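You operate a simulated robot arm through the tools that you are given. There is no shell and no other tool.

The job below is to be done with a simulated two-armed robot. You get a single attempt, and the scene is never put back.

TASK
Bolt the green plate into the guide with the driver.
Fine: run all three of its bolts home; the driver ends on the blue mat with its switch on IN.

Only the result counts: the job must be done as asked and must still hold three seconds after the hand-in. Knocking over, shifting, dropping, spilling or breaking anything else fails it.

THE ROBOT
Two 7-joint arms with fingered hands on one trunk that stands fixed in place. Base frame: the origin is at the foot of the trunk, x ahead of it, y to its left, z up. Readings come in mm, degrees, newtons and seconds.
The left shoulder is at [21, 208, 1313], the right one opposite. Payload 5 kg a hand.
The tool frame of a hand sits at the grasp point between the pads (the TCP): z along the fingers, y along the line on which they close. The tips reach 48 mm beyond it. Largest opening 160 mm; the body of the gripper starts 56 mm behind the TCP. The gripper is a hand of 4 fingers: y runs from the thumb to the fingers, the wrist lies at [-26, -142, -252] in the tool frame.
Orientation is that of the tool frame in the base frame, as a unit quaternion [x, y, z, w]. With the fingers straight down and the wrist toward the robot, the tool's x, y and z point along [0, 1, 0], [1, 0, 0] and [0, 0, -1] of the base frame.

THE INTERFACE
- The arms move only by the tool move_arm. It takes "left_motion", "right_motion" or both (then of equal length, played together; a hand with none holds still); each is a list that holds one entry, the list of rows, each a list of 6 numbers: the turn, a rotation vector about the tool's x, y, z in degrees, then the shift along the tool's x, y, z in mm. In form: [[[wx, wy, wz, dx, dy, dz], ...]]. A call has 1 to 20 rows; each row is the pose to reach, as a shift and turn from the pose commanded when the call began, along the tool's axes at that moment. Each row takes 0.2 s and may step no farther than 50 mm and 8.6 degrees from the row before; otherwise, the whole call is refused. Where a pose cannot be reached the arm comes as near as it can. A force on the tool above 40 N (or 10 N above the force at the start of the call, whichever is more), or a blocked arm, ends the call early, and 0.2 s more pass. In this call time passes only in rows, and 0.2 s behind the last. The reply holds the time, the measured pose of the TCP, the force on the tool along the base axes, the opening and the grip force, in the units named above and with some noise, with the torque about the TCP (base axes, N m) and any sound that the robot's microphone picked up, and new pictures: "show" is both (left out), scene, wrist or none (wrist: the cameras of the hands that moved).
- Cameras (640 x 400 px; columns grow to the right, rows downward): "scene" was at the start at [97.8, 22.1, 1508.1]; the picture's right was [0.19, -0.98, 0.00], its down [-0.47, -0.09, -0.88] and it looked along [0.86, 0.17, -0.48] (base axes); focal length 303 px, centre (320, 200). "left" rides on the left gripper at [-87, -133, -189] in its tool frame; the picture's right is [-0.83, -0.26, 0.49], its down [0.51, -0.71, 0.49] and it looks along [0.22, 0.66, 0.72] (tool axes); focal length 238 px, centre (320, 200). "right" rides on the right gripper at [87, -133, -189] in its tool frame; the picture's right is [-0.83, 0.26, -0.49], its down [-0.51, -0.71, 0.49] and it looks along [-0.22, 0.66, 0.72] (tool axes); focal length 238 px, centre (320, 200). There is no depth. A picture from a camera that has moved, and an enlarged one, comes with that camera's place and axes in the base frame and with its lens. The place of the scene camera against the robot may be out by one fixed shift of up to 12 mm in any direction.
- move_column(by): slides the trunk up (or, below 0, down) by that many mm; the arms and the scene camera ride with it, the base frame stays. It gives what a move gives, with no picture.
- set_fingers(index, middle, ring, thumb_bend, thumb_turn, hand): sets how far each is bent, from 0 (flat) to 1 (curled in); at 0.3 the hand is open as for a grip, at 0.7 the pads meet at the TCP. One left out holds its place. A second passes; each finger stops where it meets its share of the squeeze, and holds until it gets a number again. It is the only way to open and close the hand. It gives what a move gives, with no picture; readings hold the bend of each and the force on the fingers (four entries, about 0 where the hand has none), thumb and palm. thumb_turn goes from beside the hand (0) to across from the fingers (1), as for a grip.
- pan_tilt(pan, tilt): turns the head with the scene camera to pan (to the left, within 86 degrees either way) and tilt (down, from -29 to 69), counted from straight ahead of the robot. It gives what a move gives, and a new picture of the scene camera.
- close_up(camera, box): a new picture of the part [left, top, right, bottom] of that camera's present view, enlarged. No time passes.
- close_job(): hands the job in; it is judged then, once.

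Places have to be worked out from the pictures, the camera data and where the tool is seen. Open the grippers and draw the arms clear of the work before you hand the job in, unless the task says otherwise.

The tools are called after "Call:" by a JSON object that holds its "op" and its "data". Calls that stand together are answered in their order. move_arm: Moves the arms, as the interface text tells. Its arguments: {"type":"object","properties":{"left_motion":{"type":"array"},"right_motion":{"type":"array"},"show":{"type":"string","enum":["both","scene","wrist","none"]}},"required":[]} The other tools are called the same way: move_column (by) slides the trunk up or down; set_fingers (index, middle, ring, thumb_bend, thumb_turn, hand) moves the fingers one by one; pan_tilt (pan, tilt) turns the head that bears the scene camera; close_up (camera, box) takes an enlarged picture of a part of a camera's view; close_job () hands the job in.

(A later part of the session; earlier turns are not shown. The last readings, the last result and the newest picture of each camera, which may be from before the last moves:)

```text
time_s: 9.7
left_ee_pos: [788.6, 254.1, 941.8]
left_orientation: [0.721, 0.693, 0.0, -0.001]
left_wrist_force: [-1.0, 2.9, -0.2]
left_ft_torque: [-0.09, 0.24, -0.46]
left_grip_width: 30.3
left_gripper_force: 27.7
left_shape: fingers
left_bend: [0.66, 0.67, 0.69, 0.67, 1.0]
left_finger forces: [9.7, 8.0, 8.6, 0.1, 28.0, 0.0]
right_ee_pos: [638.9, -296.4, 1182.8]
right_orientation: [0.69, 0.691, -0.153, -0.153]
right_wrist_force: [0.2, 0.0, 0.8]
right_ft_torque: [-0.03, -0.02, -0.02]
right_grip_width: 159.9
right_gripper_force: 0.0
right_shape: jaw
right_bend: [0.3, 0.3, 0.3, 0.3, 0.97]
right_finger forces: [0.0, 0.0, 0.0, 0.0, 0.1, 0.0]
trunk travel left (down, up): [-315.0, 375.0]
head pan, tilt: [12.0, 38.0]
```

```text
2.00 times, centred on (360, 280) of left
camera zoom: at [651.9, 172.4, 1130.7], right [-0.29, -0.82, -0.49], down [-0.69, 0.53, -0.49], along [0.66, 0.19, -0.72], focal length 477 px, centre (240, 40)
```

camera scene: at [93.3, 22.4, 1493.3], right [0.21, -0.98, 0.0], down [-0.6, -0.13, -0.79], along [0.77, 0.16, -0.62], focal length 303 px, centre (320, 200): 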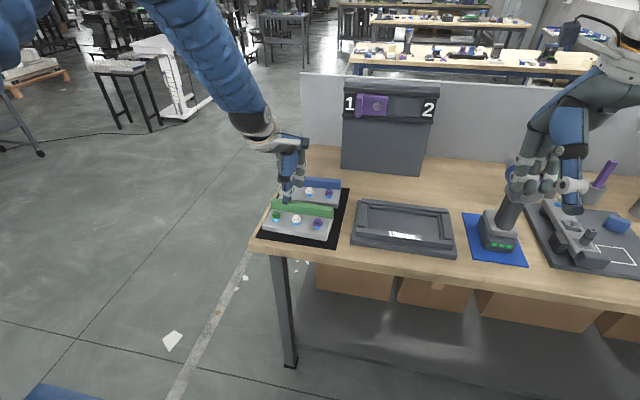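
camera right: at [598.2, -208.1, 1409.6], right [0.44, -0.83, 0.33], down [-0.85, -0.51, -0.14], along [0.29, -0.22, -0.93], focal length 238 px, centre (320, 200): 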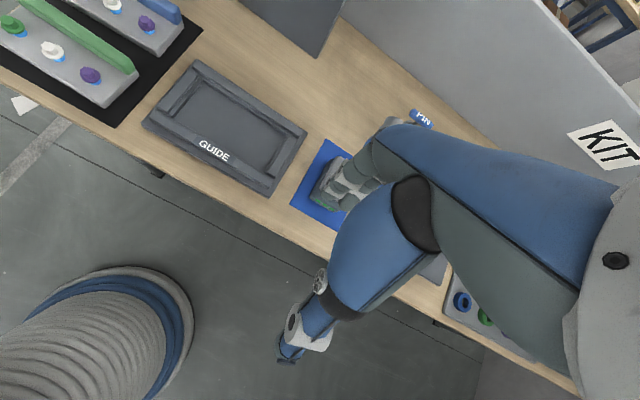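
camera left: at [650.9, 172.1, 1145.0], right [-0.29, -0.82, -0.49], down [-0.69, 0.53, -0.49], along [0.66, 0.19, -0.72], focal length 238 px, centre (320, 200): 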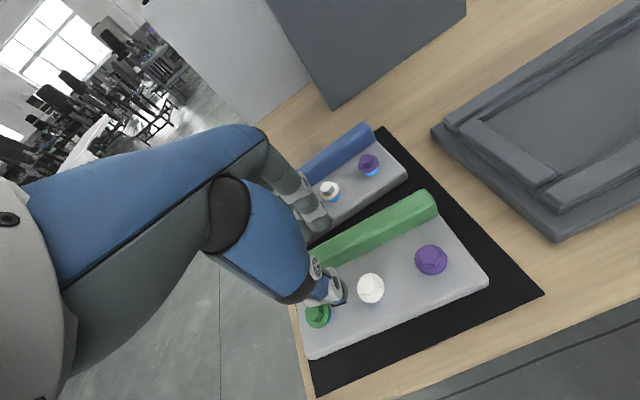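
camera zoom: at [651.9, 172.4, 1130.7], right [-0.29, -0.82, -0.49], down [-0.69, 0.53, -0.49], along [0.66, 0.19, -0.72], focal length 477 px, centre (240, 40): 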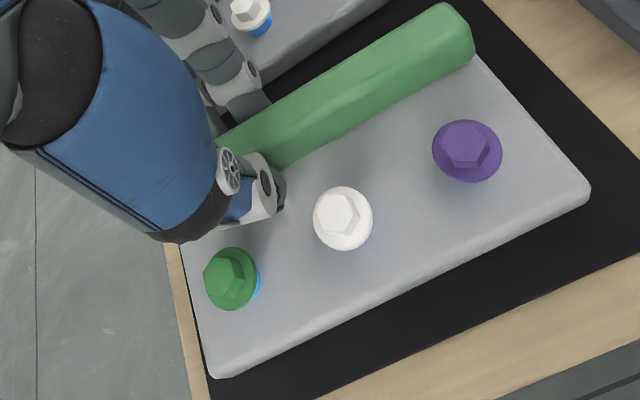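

The fin is held at 28 N, with a slight shift of the plate. I lift slowly 60 mm and check for slip or tilt.

Call:
{"op": "move_arm", "data": {"left_motion": [[[0, 0, 0, 0, 0, -5], [0, 0, 0, 0, 0, -12], [0, 0, 0, 0, 0, -22], [0, 0, 0, 0, 0, -34], [0, 0, 0, 0, 0, -47], [0, 0, 0, 0, 0, -60]]]}}

Call:
{"op": "close_up", "data": {"camera": "right", "box": [0, 0, 120, 90]}}

Call:
{"op": "close_up", "data": {"camera": "scene", "box": [250, 140, 350, 240]}}

Call:
{"op": "close_up", "data": {"camera": "left", "box": [260, 180, 460, 380]}}

```text
time_s: 11.1
left_ee_pos: [787.2, 255.1, 1003.4]
left_orientation: [0.72, 0.693, 0.0, -0.001]
left_wrist_force: [-2.5, -0.1, -6.2]
left_ft_torque: [0.18, -0.25, -0.03]
left_grip_width: 31.5
left_gripper_force: 25.7
left_shape: fingers
left_bend: [0.66, 0.68, 0.71, 0.67, 1.0]
left_finger forces: [14.0, 7.1, 4.1, 0.0, 26.0, 0.1]
right_ee_pos: [638.6, -295.7, 1181.0]
right_orientation: [0.69, 0.691, -0.153, -0.152]
right_wrist_force: [-0.2, 0.1, -0.3]
right_ft_torque: [0.02, -0.04, -0.01]
right_grip_width: 159.7
right_gripper_force: 0.0
right_shape: jaw
right_bend: [0.3, 0.3, 0.3, 0.3, 0.97]
right_finger forces: [0.0, 0.1, 0.1, 0.0, 0.1, 0.0]
trunk travel left (down, up): [-315.0, 375.0]
head pan, tilt: [12.0, 38.0]
camera scene: at [92.8, 22.5, 1493.3], right [0.21, -0.98, 0.0], down [-0.6, -0.13, -0.79], along [0.77, 0.16, -0.62], focal length 303 px, centre (320, 200)
camera left: at [651.9, 173.2, 1192.4], right [-0.29, -0.82, -0.49], down [-0.69, 0.53, -0.49], along [0.66, 0.19, -0.72], focal length 238 px, centre (320, 200)
```

scene: 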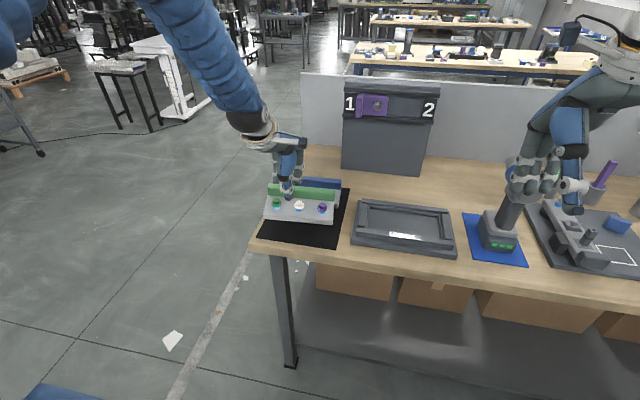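
left: 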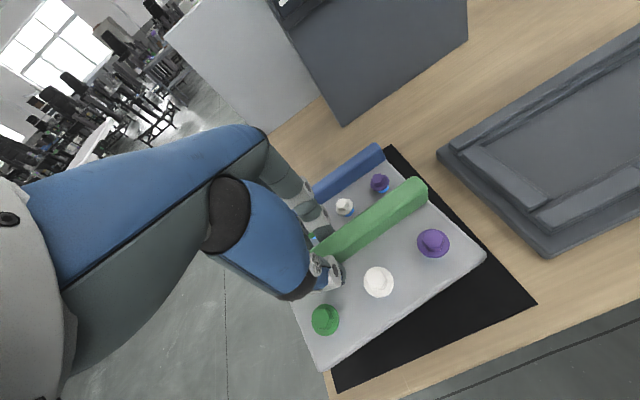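

```text
4.44 times, centred on (60, 45) of right
camera zoom: at [597.4, -209.7, 1409.3], right [0.44, -0.83, 0.33], down [-0.85, -0.51, -0.14], along [0.29, -0.22, -0.93], focal length 1059 px, centre (1476, 889)
```

zoom: 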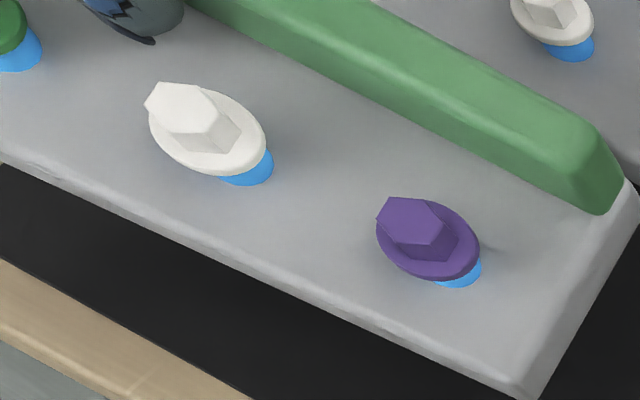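

```text
4.00 times, centred on (300, 190) of scene
camera zoom: at [92.8, 22.5, 1493.3], right [0.21, -0.98, 0.0], down [-0.6, -0.13, -0.79], along [0.77, 0.16, -0.62], focal length 1213 px, centre (400, 240)
```

zoom: 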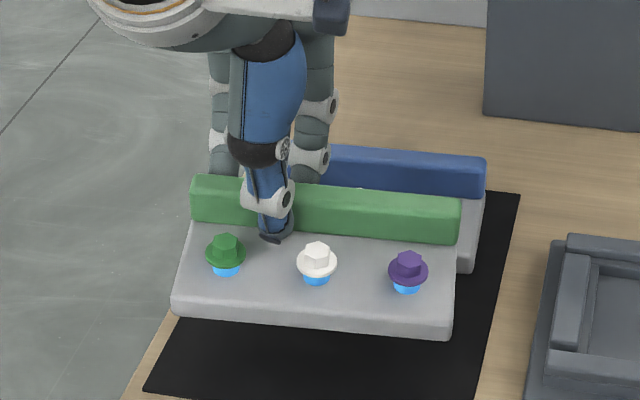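

```text
2.00 times, centred on (360, 280) of left
camera zoom: at [651.9, 173.2, 1192.4], right [-0.29, -0.82, -0.49], down [-0.69, 0.53, -0.49], along [0.66, 0.19, -0.72], focal length 477 px, centre (240, 40)
```

zoom: 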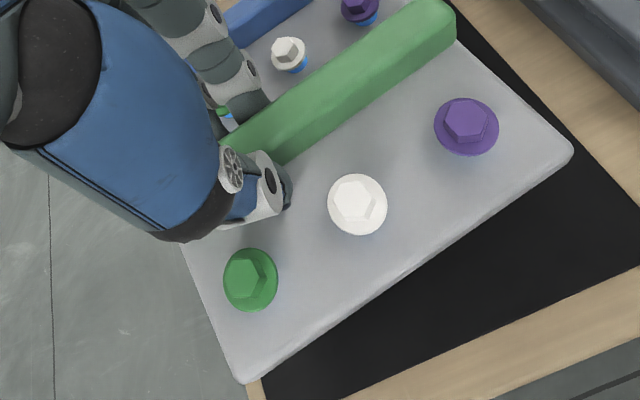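

The plate (≈0.6 kg) lifted but turned in the grasp: about +9° yaw, ~5° right-side down, ~7° front down. I raise it further and counter-rotate the hand, then re-measure.

Call:
{"op": "move_arm", "data": {"left_motion": [[[1, -0.8, 1.5, 0, 0, -20], [2.3, -1.6, 3, 0, 0, -40], [3.5, -2.4, 4.5, 0, 0, -55], [4.7, -3.2, 6, 0, 0, -60], [5.8, -4, 7.5, 0, 0, -60], [7, -4.8, 9, 0, 0, -60]]]}}

Call:
{"op": "close_up", "data": {"camera": "right", "box": [0, 0, 140, 105]}}

Call:
{"op": "close_up", "data": {"camera": "scene", "box": [240, 110, 360, 210]}}

Call:
{"op": "close_up", "data": {"camera": "left", "box": [260, 160, 500, 380]}}

```text
time_s: 12.5
left_ee_pos: [790.8, 255.5, 1062.2]
left_orientation: [0.771, 0.632, -0.072, -0.015]
left_wrist_force: [1.4, 1.1, -5.6]
left_ft_torque: [0.2, -0.25, -0.01]
left_grip_width: 31.5
left_gripper_force: 26.0
left_shape: fingers
left_bend: [0.66, 0.68, 0.71, 0.67, 1.0]
left_finger forces: [14.5, 7.5, 3.9, 0.1, 25.7, 0.0]
right_ee_pos: [640.1, -297.0, 1183.0]
right_orientation: [0.69, 0.691, -0.153, -0.152]
right_wrist_force: [0.5, 0.9, -1.0]
right_ft_torque: [-0.01, 0.0, 0.0]
right_grip_width: 159.8
right_gripper_force: 0.1
right_shape: jaw
right_bend: [0.3, 0.3, 0.3, 0.3, 0.97]
right_finger forces: [0.1, 0.1, 0.0, 0.0, 0.0, 0.1]
trunk travel left (down, up): [-315.0, 375.0]
head pan, tilt: [12.0, 38.0]
camera scene: at [93.5, 23.1, 1493.2], right [0.21, -0.98, 0.0], down [-0.6, -0.13, -0.79], along [0.77, 0.16, -0.62], focal length 303 px, centre (320, 200)
camera left: at [668.8, 209.7, 1272.8], right [-0.47, -0.8, -0.37], down [-0.66, 0.6, -0.45], along [0.58, 0.03, -0.81], focal length 238 px, centre (320, 200)
```

scene: 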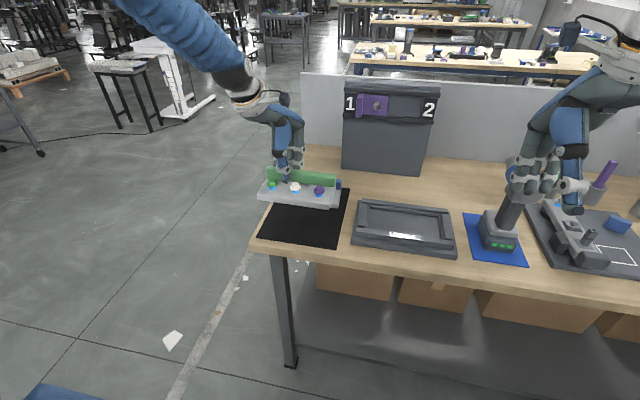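
left: 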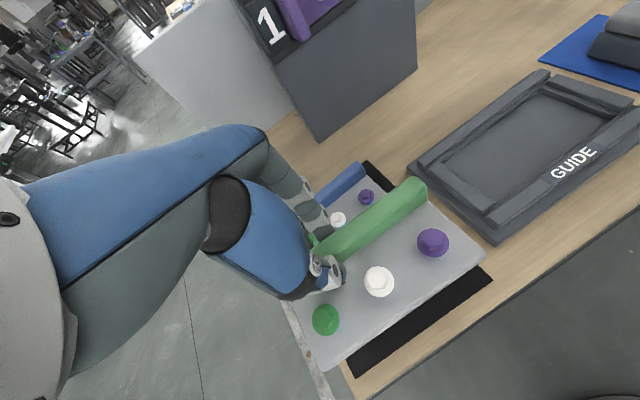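

```text
3.81 times, centred on (70, 52) of right
camera zoom: at [598.0, -209.0, 1409.1], right [0.44, -0.83, 0.33], down [-0.85, -0.51, -0.14], along [0.29, -0.22, -0.93], focal length 908 px, centre (1272, 762)
```

zoom: 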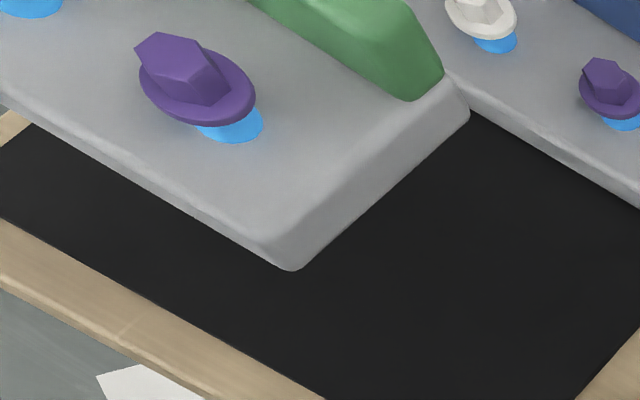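

```text
4.00 times, centred on (300, 160) of scene
camera zoom: at [93.5, 23.1, 1493.2], right [0.21, -0.98, 0.0], down [-0.6, -0.13, -0.79], along [0.77, 0.16, -0.62], focal length 1213 px, centre (400, 360)
```

zoom: 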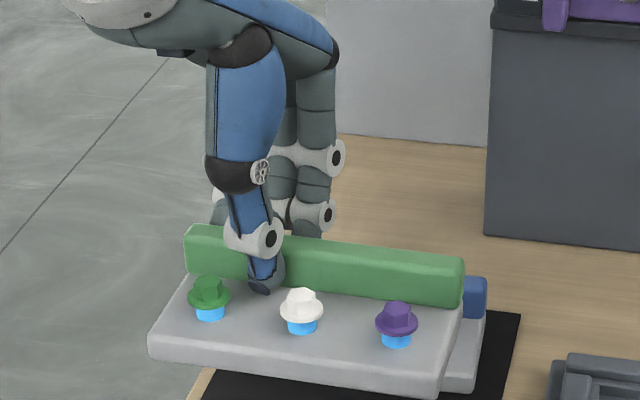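

```text
1.82 times, centred on (380, 270) of left
camera zoom: at [668.8, 209.7, 1272.8], right [-0.47, -0.8, -0.37], down [-0.66, 0.6, -0.45], along [0.58, 0.03, -0.81], focal length 433 px, centre (211, 73)
```

zoom: 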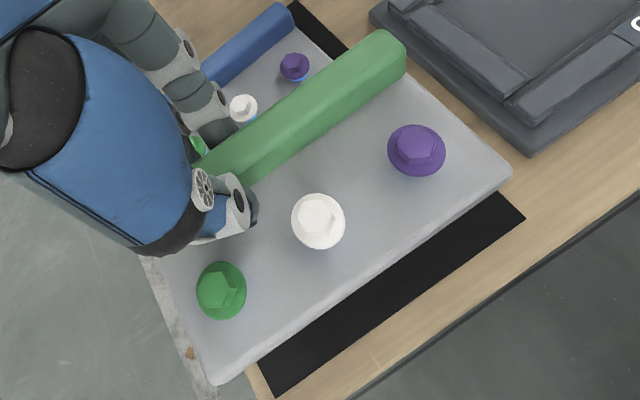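

The grasp holds steady and the plate now appears level within about 1–2°. I carry it over the guide (TCP ≈ (854, -49, 1062)), well above the rails.

Call:
{"op": "move_arm", "data": {"left_motion": [[[0, 0, 0, -28, 12, 1], [0, 0, 0, -57, 24, 2], [0, 0, 0, -85, 37, 4], [0, 0, 0, -114, 49, 5], [0, 0, 0, -142, 61, 6], [0, 0, 0, -171, 73, 7], [0, 0, 0, -199, 85, 9], [0, 0, 0, -228, 97, 10], [0, 0, 0, -256, 110, 11], [0, 0, 0, -285, 122, 12]]]}}

Call:
{"op": "close_up", "data": {"camera": "right", "box": [120, 40, 320, 200]}}

Call:
{"op": "close_up", "data": {"camera": "left", "box": [260, 120, 560, 380]}}

Call:
{"op": "close_up", "data": {"camera": "scene", "box": [330, 120, 470, 270]}}

```text
time_s: 14.7
left_ee_pos: [852.4, -49.6, 1058.8]
left_orientation: [0.771, 0.633, -0.073, -0.016]
left_wrist_force: [1.0, 0.1, -5.1]
left_ft_torque: [0.18, -0.21, 0.0]
left_grip_width: 31.5
left_gripper_force: 25.0
left_shape: fingers
left_bend: [0.65, 0.68, 0.71, 0.67, 1.0]
left_finger forces: [14.0, 7.5, 3.7, 0.0, 25.0, 0.1]
right_ee_pos: [638.7, -297.8, 1183.1]
right_orientation: [0.691, 0.69, -0.153, -0.154]
right_wrist_force: [0.0, -1.5, 0.0]
right_ft_torque: [0.14, 0.0, -0.03]
right_grip_width: 159.6
right_gripper_force: 0.1
right_shape: jaw
right_bend: [0.3, 0.3, 0.3, 0.3, 0.97]
right_finger forces: [0.1, 0.0, 0.0, 0.1, 0.1, 0.0]
trunk travel left (down, up): [-315.0, 375.0]
head pan, tilt: [12.0, 38.0]
camera scene: at [93.5, 20.8, 1493.2], right [0.21, -0.98, 0.0], down [-0.6, -0.13, -0.79], along [0.77, 0.16, -0.62], focal length 303 px, centre (320, 200)
camera left: at [730.8, -95.8, 1269.6], right [-0.47, -0.8, -0.37], down [-0.66, 0.6, -0.45], along [0.58, 0.04, -0.81], focal length 238 px, centre (320, 200)
```

scene: 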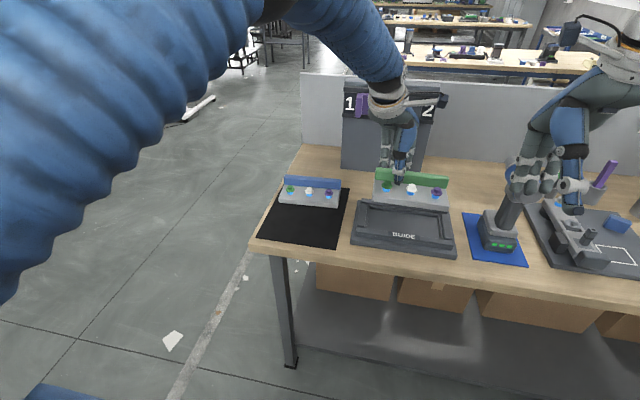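
left: 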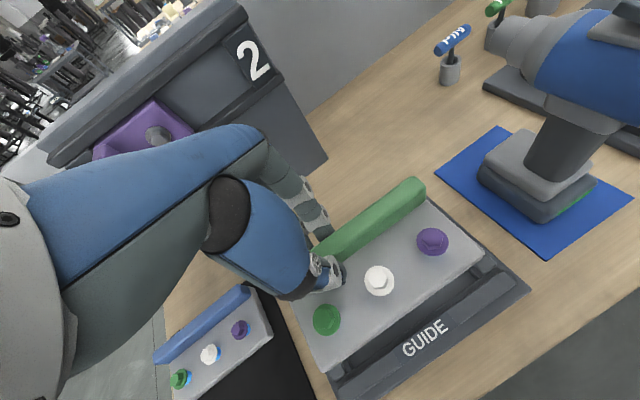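

```text
2.50 times, centred on (220, 120) of right
camera zoom: at [598.1, -211.4, 1408.7], right [0.44, -0.84, 0.33], down [-0.85, -0.51, -0.14], along [0.29, -0.22, -0.93], focal length 596 px, centre (570, 400)
```

zoom: 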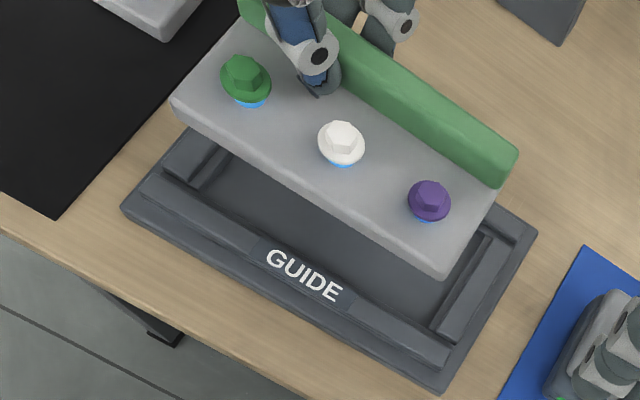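

```text
1.54 times, centred on (410, 250) of left
camera zoom: at [730.8, -95.8, 1269.6], right [-0.47, -0.8, -0.37], down [-0.66, 0.6, -0.45], along [0.58, 0.04, -0.81], focal length 367 px, centre (182, 123)
```

zoom: 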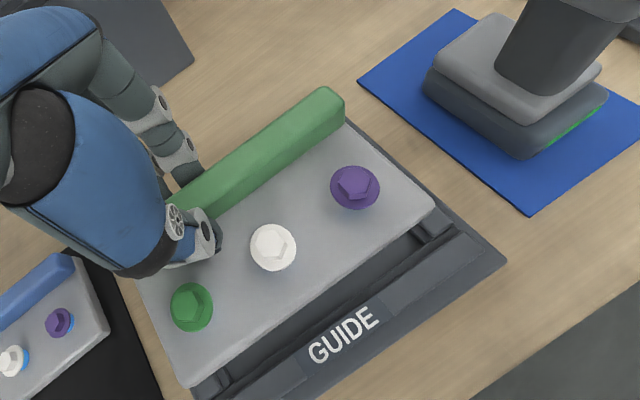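

```text
2.67 times, centred on (400, 195) of scene
camera zoom: at [93.5, 20.8, 1493.2], right [0.21, -0.98, 0.0], down [-0.6, -0.13, -0.79], along [0.77, 0.16, -0.62], focal length 809 px, centre (107, 213)
```

zoom: 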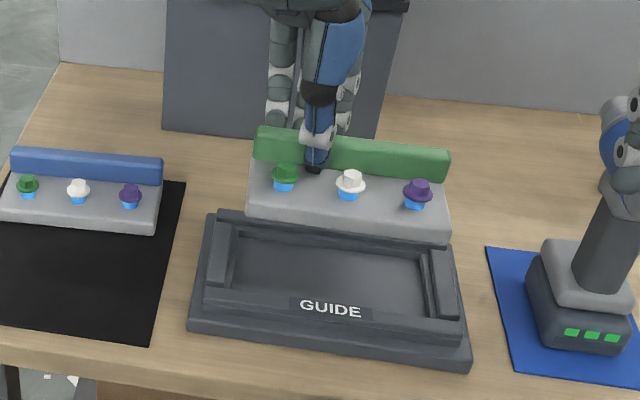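

The plate sits above the pocket with its estimated extents centred to within ~2 mm. I lower 70 mm straight down and look again.

Call:
{"op": "move_arm", "data": {"left_motion": [[[0, 0, 0, 1.6, 2, 17.3], [0, 0, 0, 3.2, 4, 34.6], [0, 0, 0, 4.8, 6, 51.8], [0, 0, 0, 6.4, 8, 69.1]]], "show": "none"}}

Call:
{"op": "close_up", "data": {"camera": "right", "box": [120, 40, 320, 200]}}

Call:
{"op": "close_up", "data": {"camera": "left", "box": [260, 120, 560, 380]}}

Call:
{"op": "close_up", "data": {"camera": "scene", "box": [340, 150, 460, 270]}}

```text
time_s: 15.7
left_ee_pos: [851.2, -48.6, 993.4]
left_orientation: [0.771, 0.632, -0.072, -0.016]
left_wrist_force: [0.3, 1.0, -4.8]
left_ft_torque: [0.22, -0.16, -0.05]
left_grip_width: 31.5
left_gripper_force: 25.0
left_shape: fingers
left_bend: [0.65, 0.68, 0.71, 0.67, 1.0]
left_finger forces: [14.1, 7.5, 3.8, 0.0, 24.9, 0.0]
right_ee_pos: [639.3, -297.5, 1181.5]
right_orientation: [0.69, 0.69, -0.153, -0.154]
right_wrist_force: [0.0, 0.5, -0.3]
right_ft_torque: [0.01, 0.06, 0.03]
right_grip_width: 159.8
right_gripper_force: 0.0
right_shape: jaw
right_bend: [0.3, 0.3, 0.3, 0.3, 0.97]
right_finger forces: [0.1, 0.0, 0.0, 0.0, 0.0, 0.0]
trunk travel left (down, up): [-315.0, 375.0]
head pan, tilt: [12.0, 38.0]
```

```text
2.50 times, centred on (220, 120) of right
camera zoom: at [598.5, -210.1, 1408.6], right [0.44, -0.83, 0.33], down [-0.85, -0.51, -0.14], along [0.29, -0.22, -0.93], focal length 596 px, centre (570, 400)
```

zoom: 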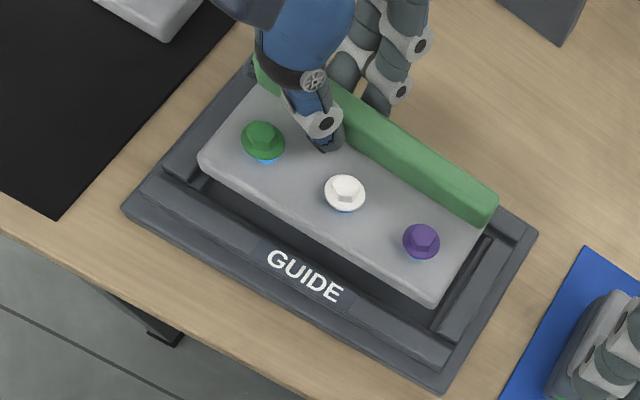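

```text
1.54 times, centred on (410, 250) of left
camera zoom: at [729.8, -96.0, 1203.1], right [-0.47, -0.8, -0.37], down [-0.66, 0.6, -0.45], along [0.58, 0.03, -0.81], focal length 367 px, centre (182, 123)
```

zoom: 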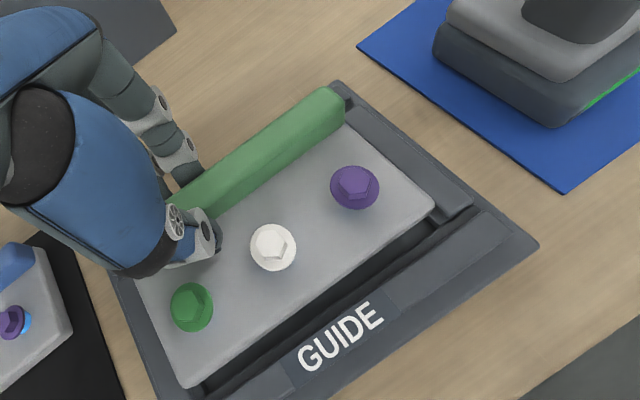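

```text
3.33 times, centred on (400, 210) of scene
camera zoom: at [94.0, 22.1, 1493.2], right [0.21, -0.98, 0.0], down [-0.6, -0.13, -0.79], along [0.77, 0.16, -0.62], focal length 1011 px, centre (53, 167)
```

zoom: 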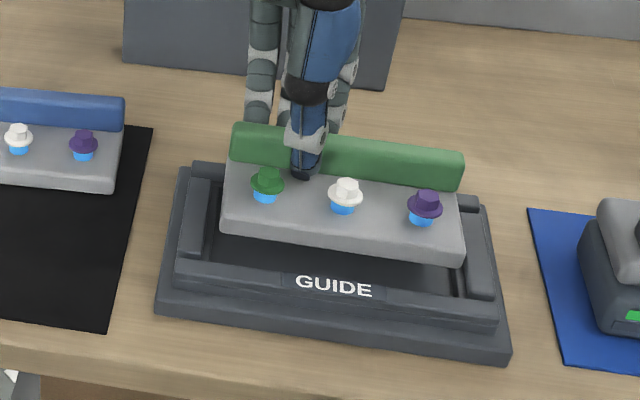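

Plate bottom is now about z = 917, parallel to the guide. I lower 25 mm more with a 2 mm shift toward the robot.

Call:
{"op": "move_arm", "data": {"left_motion": [[[0, 0, 0, 0.6, 0.3, 8], [0, 0, 0, 1.2, 0.6, 17], [0, 0, 0, 1.9, 0.9, 25]]], "show": "none"}}

Call:
{"op": "close_up", "data": {"camera": "right", "box": [140, 60, 300, 200]}}

Call:
{"op": "close_up", "data": {"camera": "left", "box": [260, 120, 560, 380]}}

Call:
{"op": "close_up", "data": {"camera": "scene", "box": [340, 160, 460, 270]}}

```text
time_s: 16.5
left_ee_pos: [852.0, -48.7, 967.3]
left_orientation: [0.771, 0.633, -0.073, -0.016]
left_wrist_force: [-1.2, 0.3, -5.3]
left_ft_torque: [0.17, -0.18, -0.12]
left_grip_width: 31.6
left_gripper_force: 24.7
left_shape: fingers
left_bend: [0.65, 0.68, 0.71, 0.67, 1.0]
left_finger forces: [12.6, 7.7, 4.4, 0.0, 25.4, 0.1]
right_ee_pos: [639.4, -296.3, 1181.8]
right_orientation: [0.691, 0.69, -0.153, -0.154]
right_wrist_force: [-0.1, -0.3, 0.2]
right_ft_torque: [-0.01, 0.01, 0.01]
right_grip_width: 159.8
right_gripper_force: 0.1
right_shape: jaw
right_bend: [0.3, 0.3, 0.3, 0.3, 0.97]
right_finger forces: [0.0, 0.1, 0.1, 0.0, 0.1, 0.0]
trunk travel left (down, up): [-315.0, 375.0]
head pan, tilt: [12.0, 38.0]
```

```text
2.86 times, centred on (220, 130) of right
camera zoom: at [598.2, -209.8, 1408.9], right [0.44, -0.83, 0.33], down [-0.85, -0.51, -0.14], along [0.29, -0.22, -0.93], focal length 681 px, centre (606, 400)
```

zoom: 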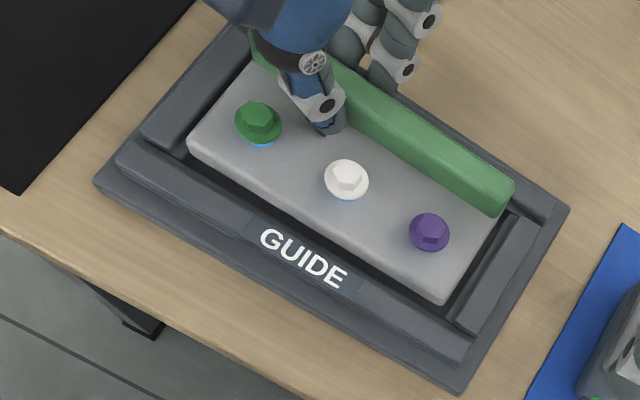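

```text
1.54 times, centred on (410, 250) of left
camera zoom: at [729.6, -94.3, 1177.4], right [-0.47, -0.8, -0.37], down [-0.66, 0.6, -0.45], along [0.58, 0.03, -0.81], focal length 367 px, centre (182, 123)
```

zoom: 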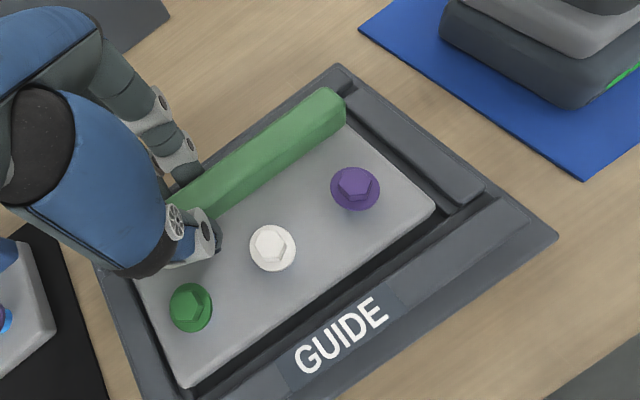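

```text
3.64 times, centred on (400, 215) of scene
camera zoom: at [93.7, 22.3, 1493.2], right [0.21, -0.98, 0.0], down [-0.6, -0.13, -0.79], along [0.77, 0.16, -0.62], focal length 1103 px, centre (29, 146)
```

zoom: 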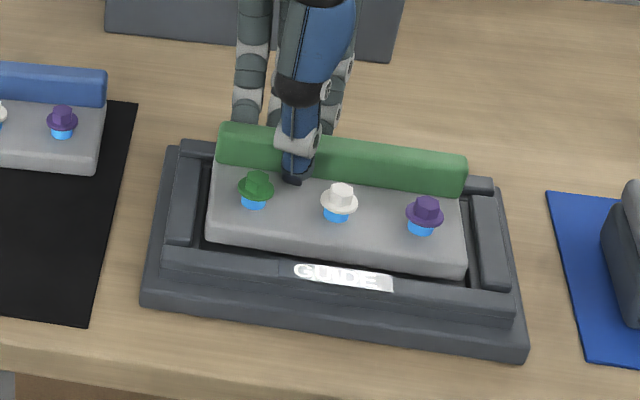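

The plate is entering the pocket with gaps visible all round. I continue down in small steps, watching the force.

Call:
{"op": "move_arm", "data": {"left_motion": [[[0, 0, 0, 0.3, 0.4, 4], [0, 0, 0, 0.6, 0.8, 8]]], "show": "none"}}

Call:
{"op": "close_up", "data": {"camera": "right", "box": [140, 60, 300, 200]}}

Call:
{"op": "close_up", "data": {"camera": "scene", "box": [340, 160, 460, 270]}}

```text
time_s: 17.1
left_ee_pos: [850.6, -49.7, 959.4]
left_orientation: [0.77, 0.633, -0.072, -0.015]
left_wrist_force: [-0.1, 0.1, -4.5]
left_ft_torque: [0.08, -0.19, -0.09]
left_grip_width: 31.4
left_gripper_force: 24.7
left_shape: fingers
left_bend: [0.65, 0.68, 0.71, 0.67, 1.0]
left_finger forces: [13.3, 7.8, 4.0, 0.1, 25.3, 0.1]
right_ee_pos: [639.7, -296.4, 1182.1]
right_orientation: [0.691, 0.69, -0.153, -0.152]
right_wrist_force: [-0.4, 0.8, 0.4]
right_ft_torque: [-0.01, -0.01, 0.01]
right_grip_width: 159.6
right_gripper_force: 0.0
right_shape: jaw
right_bend: [0.3, 0.3, 0.3, 0.3, 0.97]
right_finger forces: [0.0, 0.1, 0.0, 0.0, 0.1, 0.0]
trunk travel left (down, up): [-315.0, 375.0]
head pan, tilt: [12.0, 38.0]
```

```text
2.86 times, centred on (220, 130) of right
camera zoom: at [597.9, -209.9, 1409.0], right [0.44, -0.83, 0.33], down [-0.85, -0.51, -0.14], along [0.29, -0.22, -0.93], focal length 681 px, centre (606, 400)
```

zoom: 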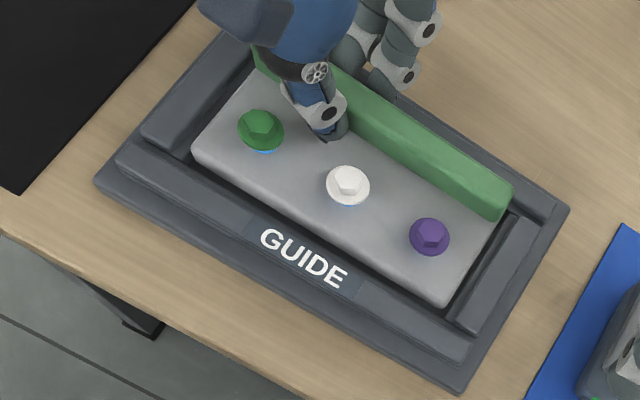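

```text
3.64 times, centred on (400, 215) of scene
camera zoom: at [93.3, 22.3, 1493.3], right [0.21, -0.98, 0.0], down [-0.6, -0.13, -0.79], along [0.77, 0.16, -0.62], focal length 1103 px, centre (29, 146)
```

zoom: 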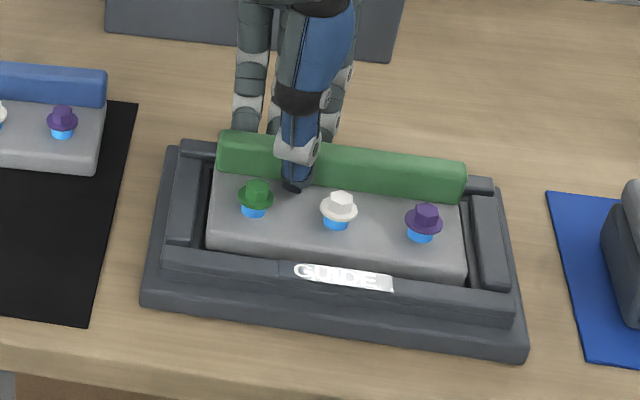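

Still hanging free, gaps fine. I lower on in 3 mm rows until contact shows.

Call:
{"op": "move_arm", "data": {"left_motion": [[[0, 0, 0, 0.2, 0.2, 2.5], [0, 0, 0, 0.5, 0.5, 5]]], "show": "none"}}

Call:
{"op": "close_up", "data": {"camera": "right", "box": [140, 60, 300, 200]}}

```text
time_s: 17.7
left_ee_pos: [850.0, -49.1, 956.1]
left_orientation: [0.771, 0.633, -0.072, -0.014]
left_wrist_force: [-2.5, 0.7, 4.6]
left_ft_torque: [-0.02, -0.08, -0.03]
left_grip_width: 31.5
left_gripper_force: 26.3
left_shape: fingers
left_bend: [0.65, 0.69, 0.71, 0.67, 1.0]
left_finger forces: [14.2, 7.2, 3.1, 0.0, 27.3, 0.0]
right_ee_pos: [637.8, -296.0, 1184.1]
right_orientation: [0.69, 0.69, -0.153, -0.153]
right_wrist_force: [0.1, 0.9, -0.6]
right_ft_torque: [-0.01, -0.01, -0.02]
right_grip_width: 159.8
right_gripper_force: 0.0
right_shape: jaw
right_bend: [0.3, 0.3, 0.3, 0.3, 0.97]
right_finger forces: [0.1, 0.0, 0.0, 0.0, 0.0, 0.1]
trunk travel left (down, up): [-315.0, 375.0]
head pan, tilt: [12.0, 38.0]
```

```text
2.86 times, centred on (220, 130) of right
camera zoom: at [597.1, -209.7, 1409.5], right [0.44, -0.83, 0.33], down [-0.85, -0.51, -0.14], along [0.29, -0.22, -0.93], focal length 681 px, centre (606, 400)
```

zoom: 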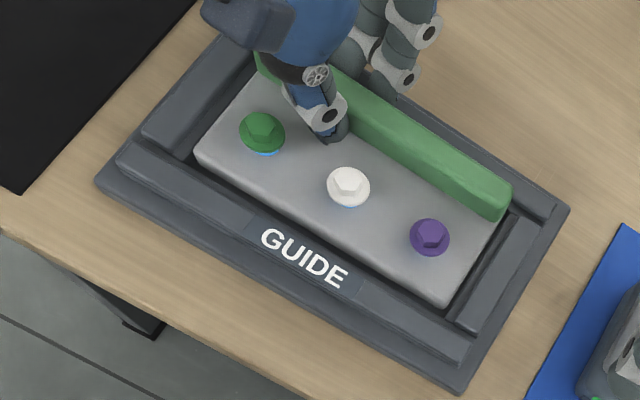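

Contact now (force changed by ~10 N), apparently the right end resting while the left is a little high. I roll the left side down slightly while lowering 2 mm.

Call:
{"op": "move_arm", "data": {"left_motion": [[[0, -1, 0, 0.1, 0.1, 1], [0, -2, 0, 0.2, 0.2, 2]]], "show": "none"}}

Call:
{"op": "close_up", "data": {"camera": "right", "box": [140, 60, 300, 200]}}

Call:
{"op": "close_up", "data": {"camera": "scene", "box": [340, 160, 460, 270]}}

Call:
{"op": "close_up", "data": {"camera": "left", "box": [300, 120, 560, 340]}}

```text
time_s: 18.3
left_ee_pos: [851.9, -48.6, 956.5]
left_orientation: [0.769, 0.634, -0.085, -0.004]
left_wrist_force: [-2.1, 3.0, 14.0]
left_ft_torque: [0.35, 0.06, -0.17]
left_grip_width: 31.4
left_gripper_force: 27.4
left_shape: fingers
left_bend: [0.66, 0.71, 0.71, 0.67, 1.0]
left_finger forces: [12.7, 8.5, 5.0, 0.1, 28.8, 0.0]
right_ee_pos: [638.0, -295.1, 1184.0]
right_orientation: [0.69, 0.69, -0.153, -0.153]
right_wrist_force: [-0.1, 0.6, -0.2]
right_ft_torque: [0.0, 0.01, -0.01]
right_grip_width: 159.8
right_gripper_force: 0.0
right_shape: jaw
right_bend: [0.3, 0.3, 0.3, 0.3, 0.97]
right_finger forces: [0.0, 0.0, 0.0, 0.1, 0.0, 0.0]
trunk travel left (down, up): [-315.0, 375.0]
head pan, tilt: [12.0, 38.0]
```

```text
2.86 times, centred on (220, 130) of right
camera zoom: at [596.2, -209.2, 1410.1], right [0.44, -0.83, 0.33], down [-0.85, -0.51, -0.15], along [0.29, -0.22, -0.93], focal length 681 px, centre (606, 400)
```

zoom: 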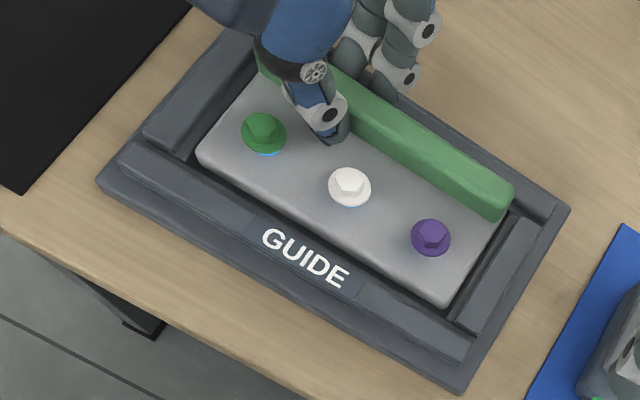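

```text
3.64 times, centred on (400, 215) of scene
camera zoom: at [91.5, 22.9, 1493.5], right [0.21, -0.98, 0.0], down [-0.6, -0.13, -0.79], along [0.77, 0.16, -0.62], focal length 1103 px, centre (29, 146)
```

zoom: 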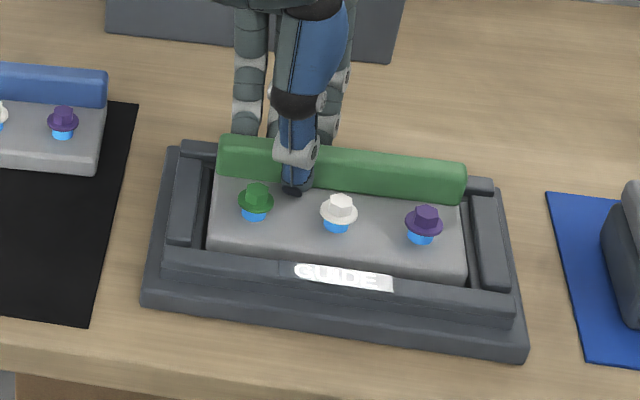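

```text
1.82 times, centred on (430, 230) of left
camera zoom: at [730.4, -87.6, 1168.0], right [-0.47, -0.81, -0.35], down [-0.66, 0.58, -0.47], along [0.58, 0.01, -0.81], focal length 433 px, centre (120, 146)
```

zoom: 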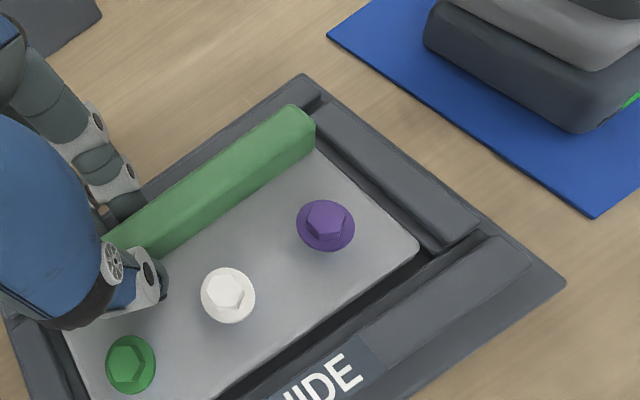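

The load shows about 19 N of seating push. I ease the push by 3 mm upward and then open the hand slightly to let the plate settle.

Call:
{"op": "move_arm", "data": {"left_motion": [[[0, 0, 0, 0, 0, -3]]], "show": "none"}}

Call:
{"op": "set_fingers", "data": {"hand": "left", "index": 0.58, "middle": 0.58, "ring": 0.58, "thumb_bend": 0.58}}

Call:
{"op": "close_up", "data": {"camera": "right", "box": [140, 60, 300, 200]}}

Call:
{"op": "close_up", "data": {"camera": "scene", "box": [340, 160, 460, 270]}}

Call:
{"op": "close_up", "data": {"camera": "left", "box": [260, 120, 560, 380]}}

```text
time_s: 18.7
left_ee_pos: [849.9, -48.2, 956.4]
left_orientation: [0.77, 0.632, -0.087, -0.003]
left_wrist_force: [2.4, 1.3, 4.7]
left_ft_torque: [0.26, -0.25, -0.16]
left_grip_width: 31.3
left_gripper_force: 27.3
left_shape: fingers
left_bend: [0.66, 0.71, 0.71, 0.67, 1.0]
left_finger forces: [14.3, 9.7, 5.5, 0.1, 26.4, 0.1]
right_ee_pos: [637.6, -295.5, 1183.7]
right_orientation: [0.69, 0.69, -0.153, -0.153]
right_wrist_force: [-0.5, -0.1, 0.5]
right_ft_torque: [0.01, 0.01, 0.0]
right_grip_width: 159.7
right_gripper_force: 0.1
right_shape: jaw
right_bend: [0.3, 0.3, 0.3, 0.3, 0.97]
right_finger forces: [0.1, 0.0, 0.0, 0.1, 0.0, 0.1]
trunk travel left (down, up): [-315.0, 375.0]
head pan, tilt: [12.0, 38.0]
```

```text
time_s: 19.7
left_ee_pos: [850.1, -48.7, 958.4]
left_orientation: [0.769, 0.633, -0.086, -0.003]
left_wrist_force: [0.1, -3.1, 13.9]
left_ft_torque: [0.04, -0.31, -0.06]
left_grip_width: 62.4
left_gripper_force: 6.7
left_shape: fingers
left_bend: [0.57, 0.59, 0.57, 0.57, 1.0]
left_finger forces: [0.0, 13.9, 0.0, 0.1, 0.1, 0.1]
right_ee_pos: [637.9, -295.1, 1182.4]
right_orientation: [0.69, 0.69, -0.153, -0.153]
right_wrist_force: [0.3, -0.2, -0.2]
right_ft_torque: [0.03, 0.0, -0.02]
right_grip_width: 159.5
right_gripper_force: 0.1
right_shape: jaw
right_bend: [0.3, 0.3, 0.3, 0.3, 0.97]
right_finger forces: [0.1, 0.0, 0.1, 0.0, 0.1, 0.0]
trunk travel left (down, up): [-315.0, 375.0]
head pan, tilt: [12.0, 38.0]
```

```text
2.86 times, centred on (220, 130) of right
camera zoom: at [596.4, -210.2, 1409.7], right [0.44, -0.83, 0.33], down [-0.85, -0.51, -0.15], along [0.29, -0.22, -0.93], focal length 681 px, centre (606, 400)
```

zoom: 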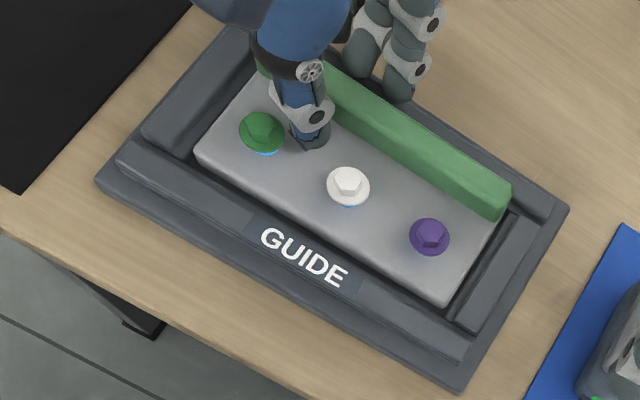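

```text
3.64 times, centred on (400, 215) of scene
camera zoom: at [91.8, 22.1, 1493.4], right [0.21, -0.98, 0.0], down [-0.6, -0.13, -0.79], along [0.77, 0.16, -0.62], focal length 1103 px, centre (29, 146)
```

zoom: 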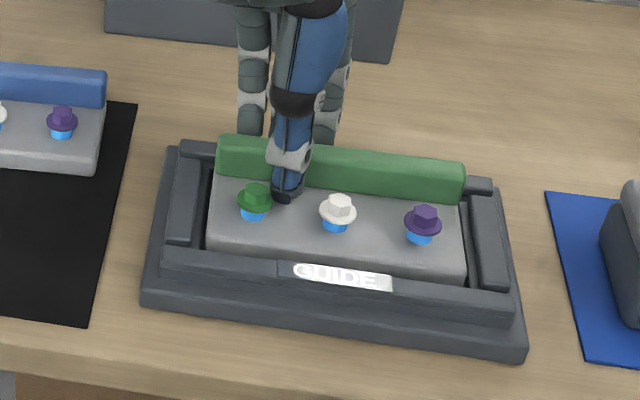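

```text
1.54 times, centred on (410, 250) of left
camera zoom: at [730.1, -88.1, 1169.9], right [-0.47, -0.81, -0.34], down [-0.66, 0.58, -0.47], along [0.58, 0.01, -0.81], focal length 367 px, centre (182, 123)
```

zoom: 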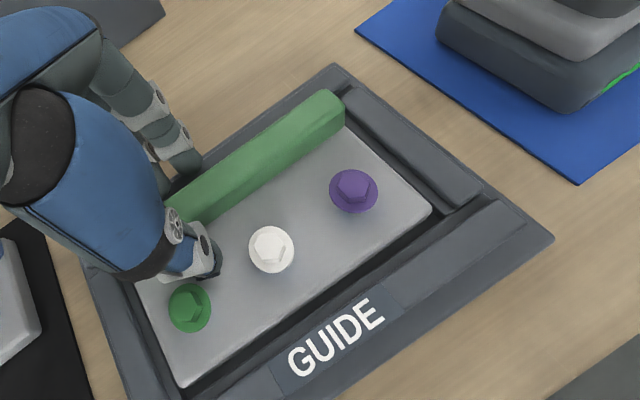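

The plate rests in the pocket; only the middle finger presses on the back rail. I ease the thumb away from the green bolt and lift the hand straight up.

Call:
{"op": "set_fingers", "data": {"hand": "left", "thumb_bend": 0.61}}

Call:
{"op": "move_arm", "data": {"left_motion": [[[0, 0, 0, -0.6, -0.6, -5], [0, 0, 0, -1.3, -1.1, -10], [0, 0, 0, -2.6, -2.3, -20], [0, 0, 0, -5, -4.5, -40], [0, 0, 0, -7.7, -6.8, -60], [0, 0, 0, -10.3, -9.1, -80], [0, 0, 0, -12.9, -11.4, -100]]], "show": "none"}}

Call:
{"op": "close_up", "data": {"camera": "right", "box": [140, 60, 300, 200]}}

Call:
{"op": "close_up", "data": {"camera": "left", "box": [260, 120, 560, 380]}}

Call:
{"op": "close_up", "data": {"camera": "scene", "box": [340, 160, 460, 270]}}

```text
time_s: 20.7
left_ee_pos: [851.1, -47.9, 957.4]
left_orientation: [0.769, 0.633, -0.085, -0.004]
left_wrist_force: [0.6, -4.1, 15.1]
left_ft_torque: [-0.03, -0.34, -0.1]
left_grip_width: 55.3
left_gripper_force: 7.5
left_shape: fingers
left_bend: [0.57, 0.59, 0.57, 0.61, 1.0]
left_finger forces: [0.2, 15.6, 0.0, 0.0, 0.0, 0.0]
right_ee_pos: [637.5, -295.5, 1183.3]
right_orientation: [0.691, 0.69, -0.153, -0.153]
right_wrist_force: [-0.9, 0.7, 0.7]
right_ft_torque: [0.05, -0.05, 0.03]
right_grip_width: 159.8
right_gripper_force: 0.1
right_shape: jaw
right_bend: [0.3, 0.3, 0.3, 0.3, 0.97]
right_finger forces: [0.0, 0.0, 0.0, 0.0, 0.0, 0.1]
trunk travel left (down, up): [-315.0, 375.0]
head pan, tilt: [12.0, 38.0]
```

```text
time_s: 22.3
left_ee_pos: [847.3, -48.2, 1056.2]
left_orientation: [0.769, 0.633, -0.087, -0.004]
left_wrist_force: [-1.6, -0.6, -1.0]
left_ft_torque: [-0.02, -0.1, 0.0]
left_grip_width: 55.2
left_gripper_force: 0.0
left_shape: fingers
left_bend: [0.57, 0.57, 0.57, 0.61, 1.0]
left_finger forces: [0.0, 0.0, 0.0, 0.0, 0.0, 0.0]
right_ee_pos: [637.7, -296.5, 1182.6]
right_orientation: [0.69, 0.69, -0.153, -0.153]
right_wrist_force: [-0.2, -0.4, 0.1]
right_ft_torque: [-0.05, -0.04, -0.01]
right_grip_width: 159.6
right_gripper_force: 0.0
right_shape: jaw
right_bend: [0.3, 0.3, 0.3, 0.3, 0.97]
right_finger forces: [0.1, 0.0, 0.0, 0.1, 0.0, 0.0]
trunk travel left (down, up): [-315.0, 375.0]
head pan, tilt: [12.0, 38.0]
```

```text
2.86 times, centred on (220, 130) of right
camera zoom: at [596.9, -209.8, 1409.5], right [0.44, -0.83, 0.33], down [-0.85, -0.51, -0.14], along [0.29, -0.22, -0.93], focal length 681 px, centre (606, 400)
```

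zoom: 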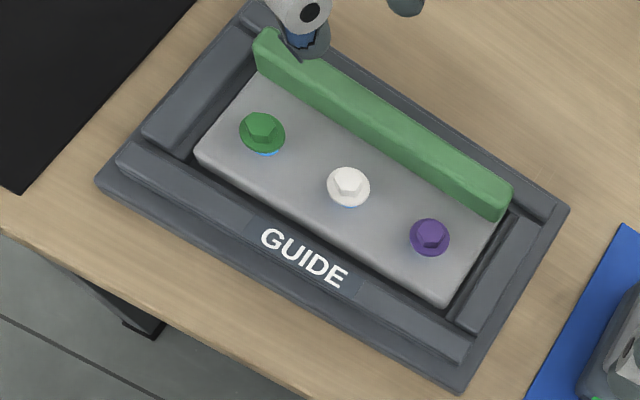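

```text
1.54 times, centred on (410, 250) of left
camera zoom: at [729.0, -87.6, 1269.2], right [-0.47, -0.81, -0.34], down [-0.67, 0.58, -0.47], along [0.58, 0.01, -0.82], focal length 367 px, centre (182, 123)
```

zoom: 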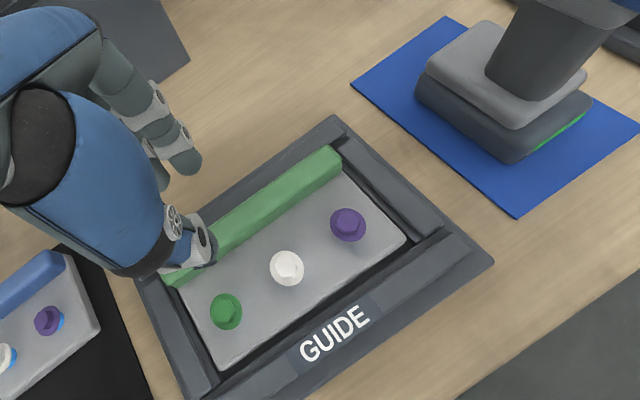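

```text
3.64 times, centred on (400, 215) of scene
camera zoom: at [92.4, 22.4, 1493.4], right [0.21, -0.98, 0.0], down [-0.6, -0.13, -0.79], along [0.77, 0.16, -0.62], focal length 1103 px, centre (29, 146)
```

zoom: 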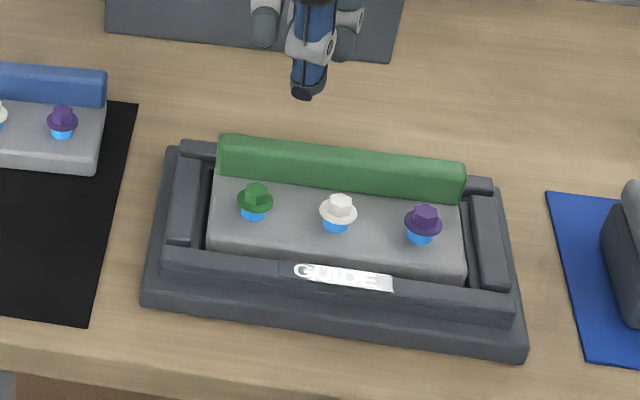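

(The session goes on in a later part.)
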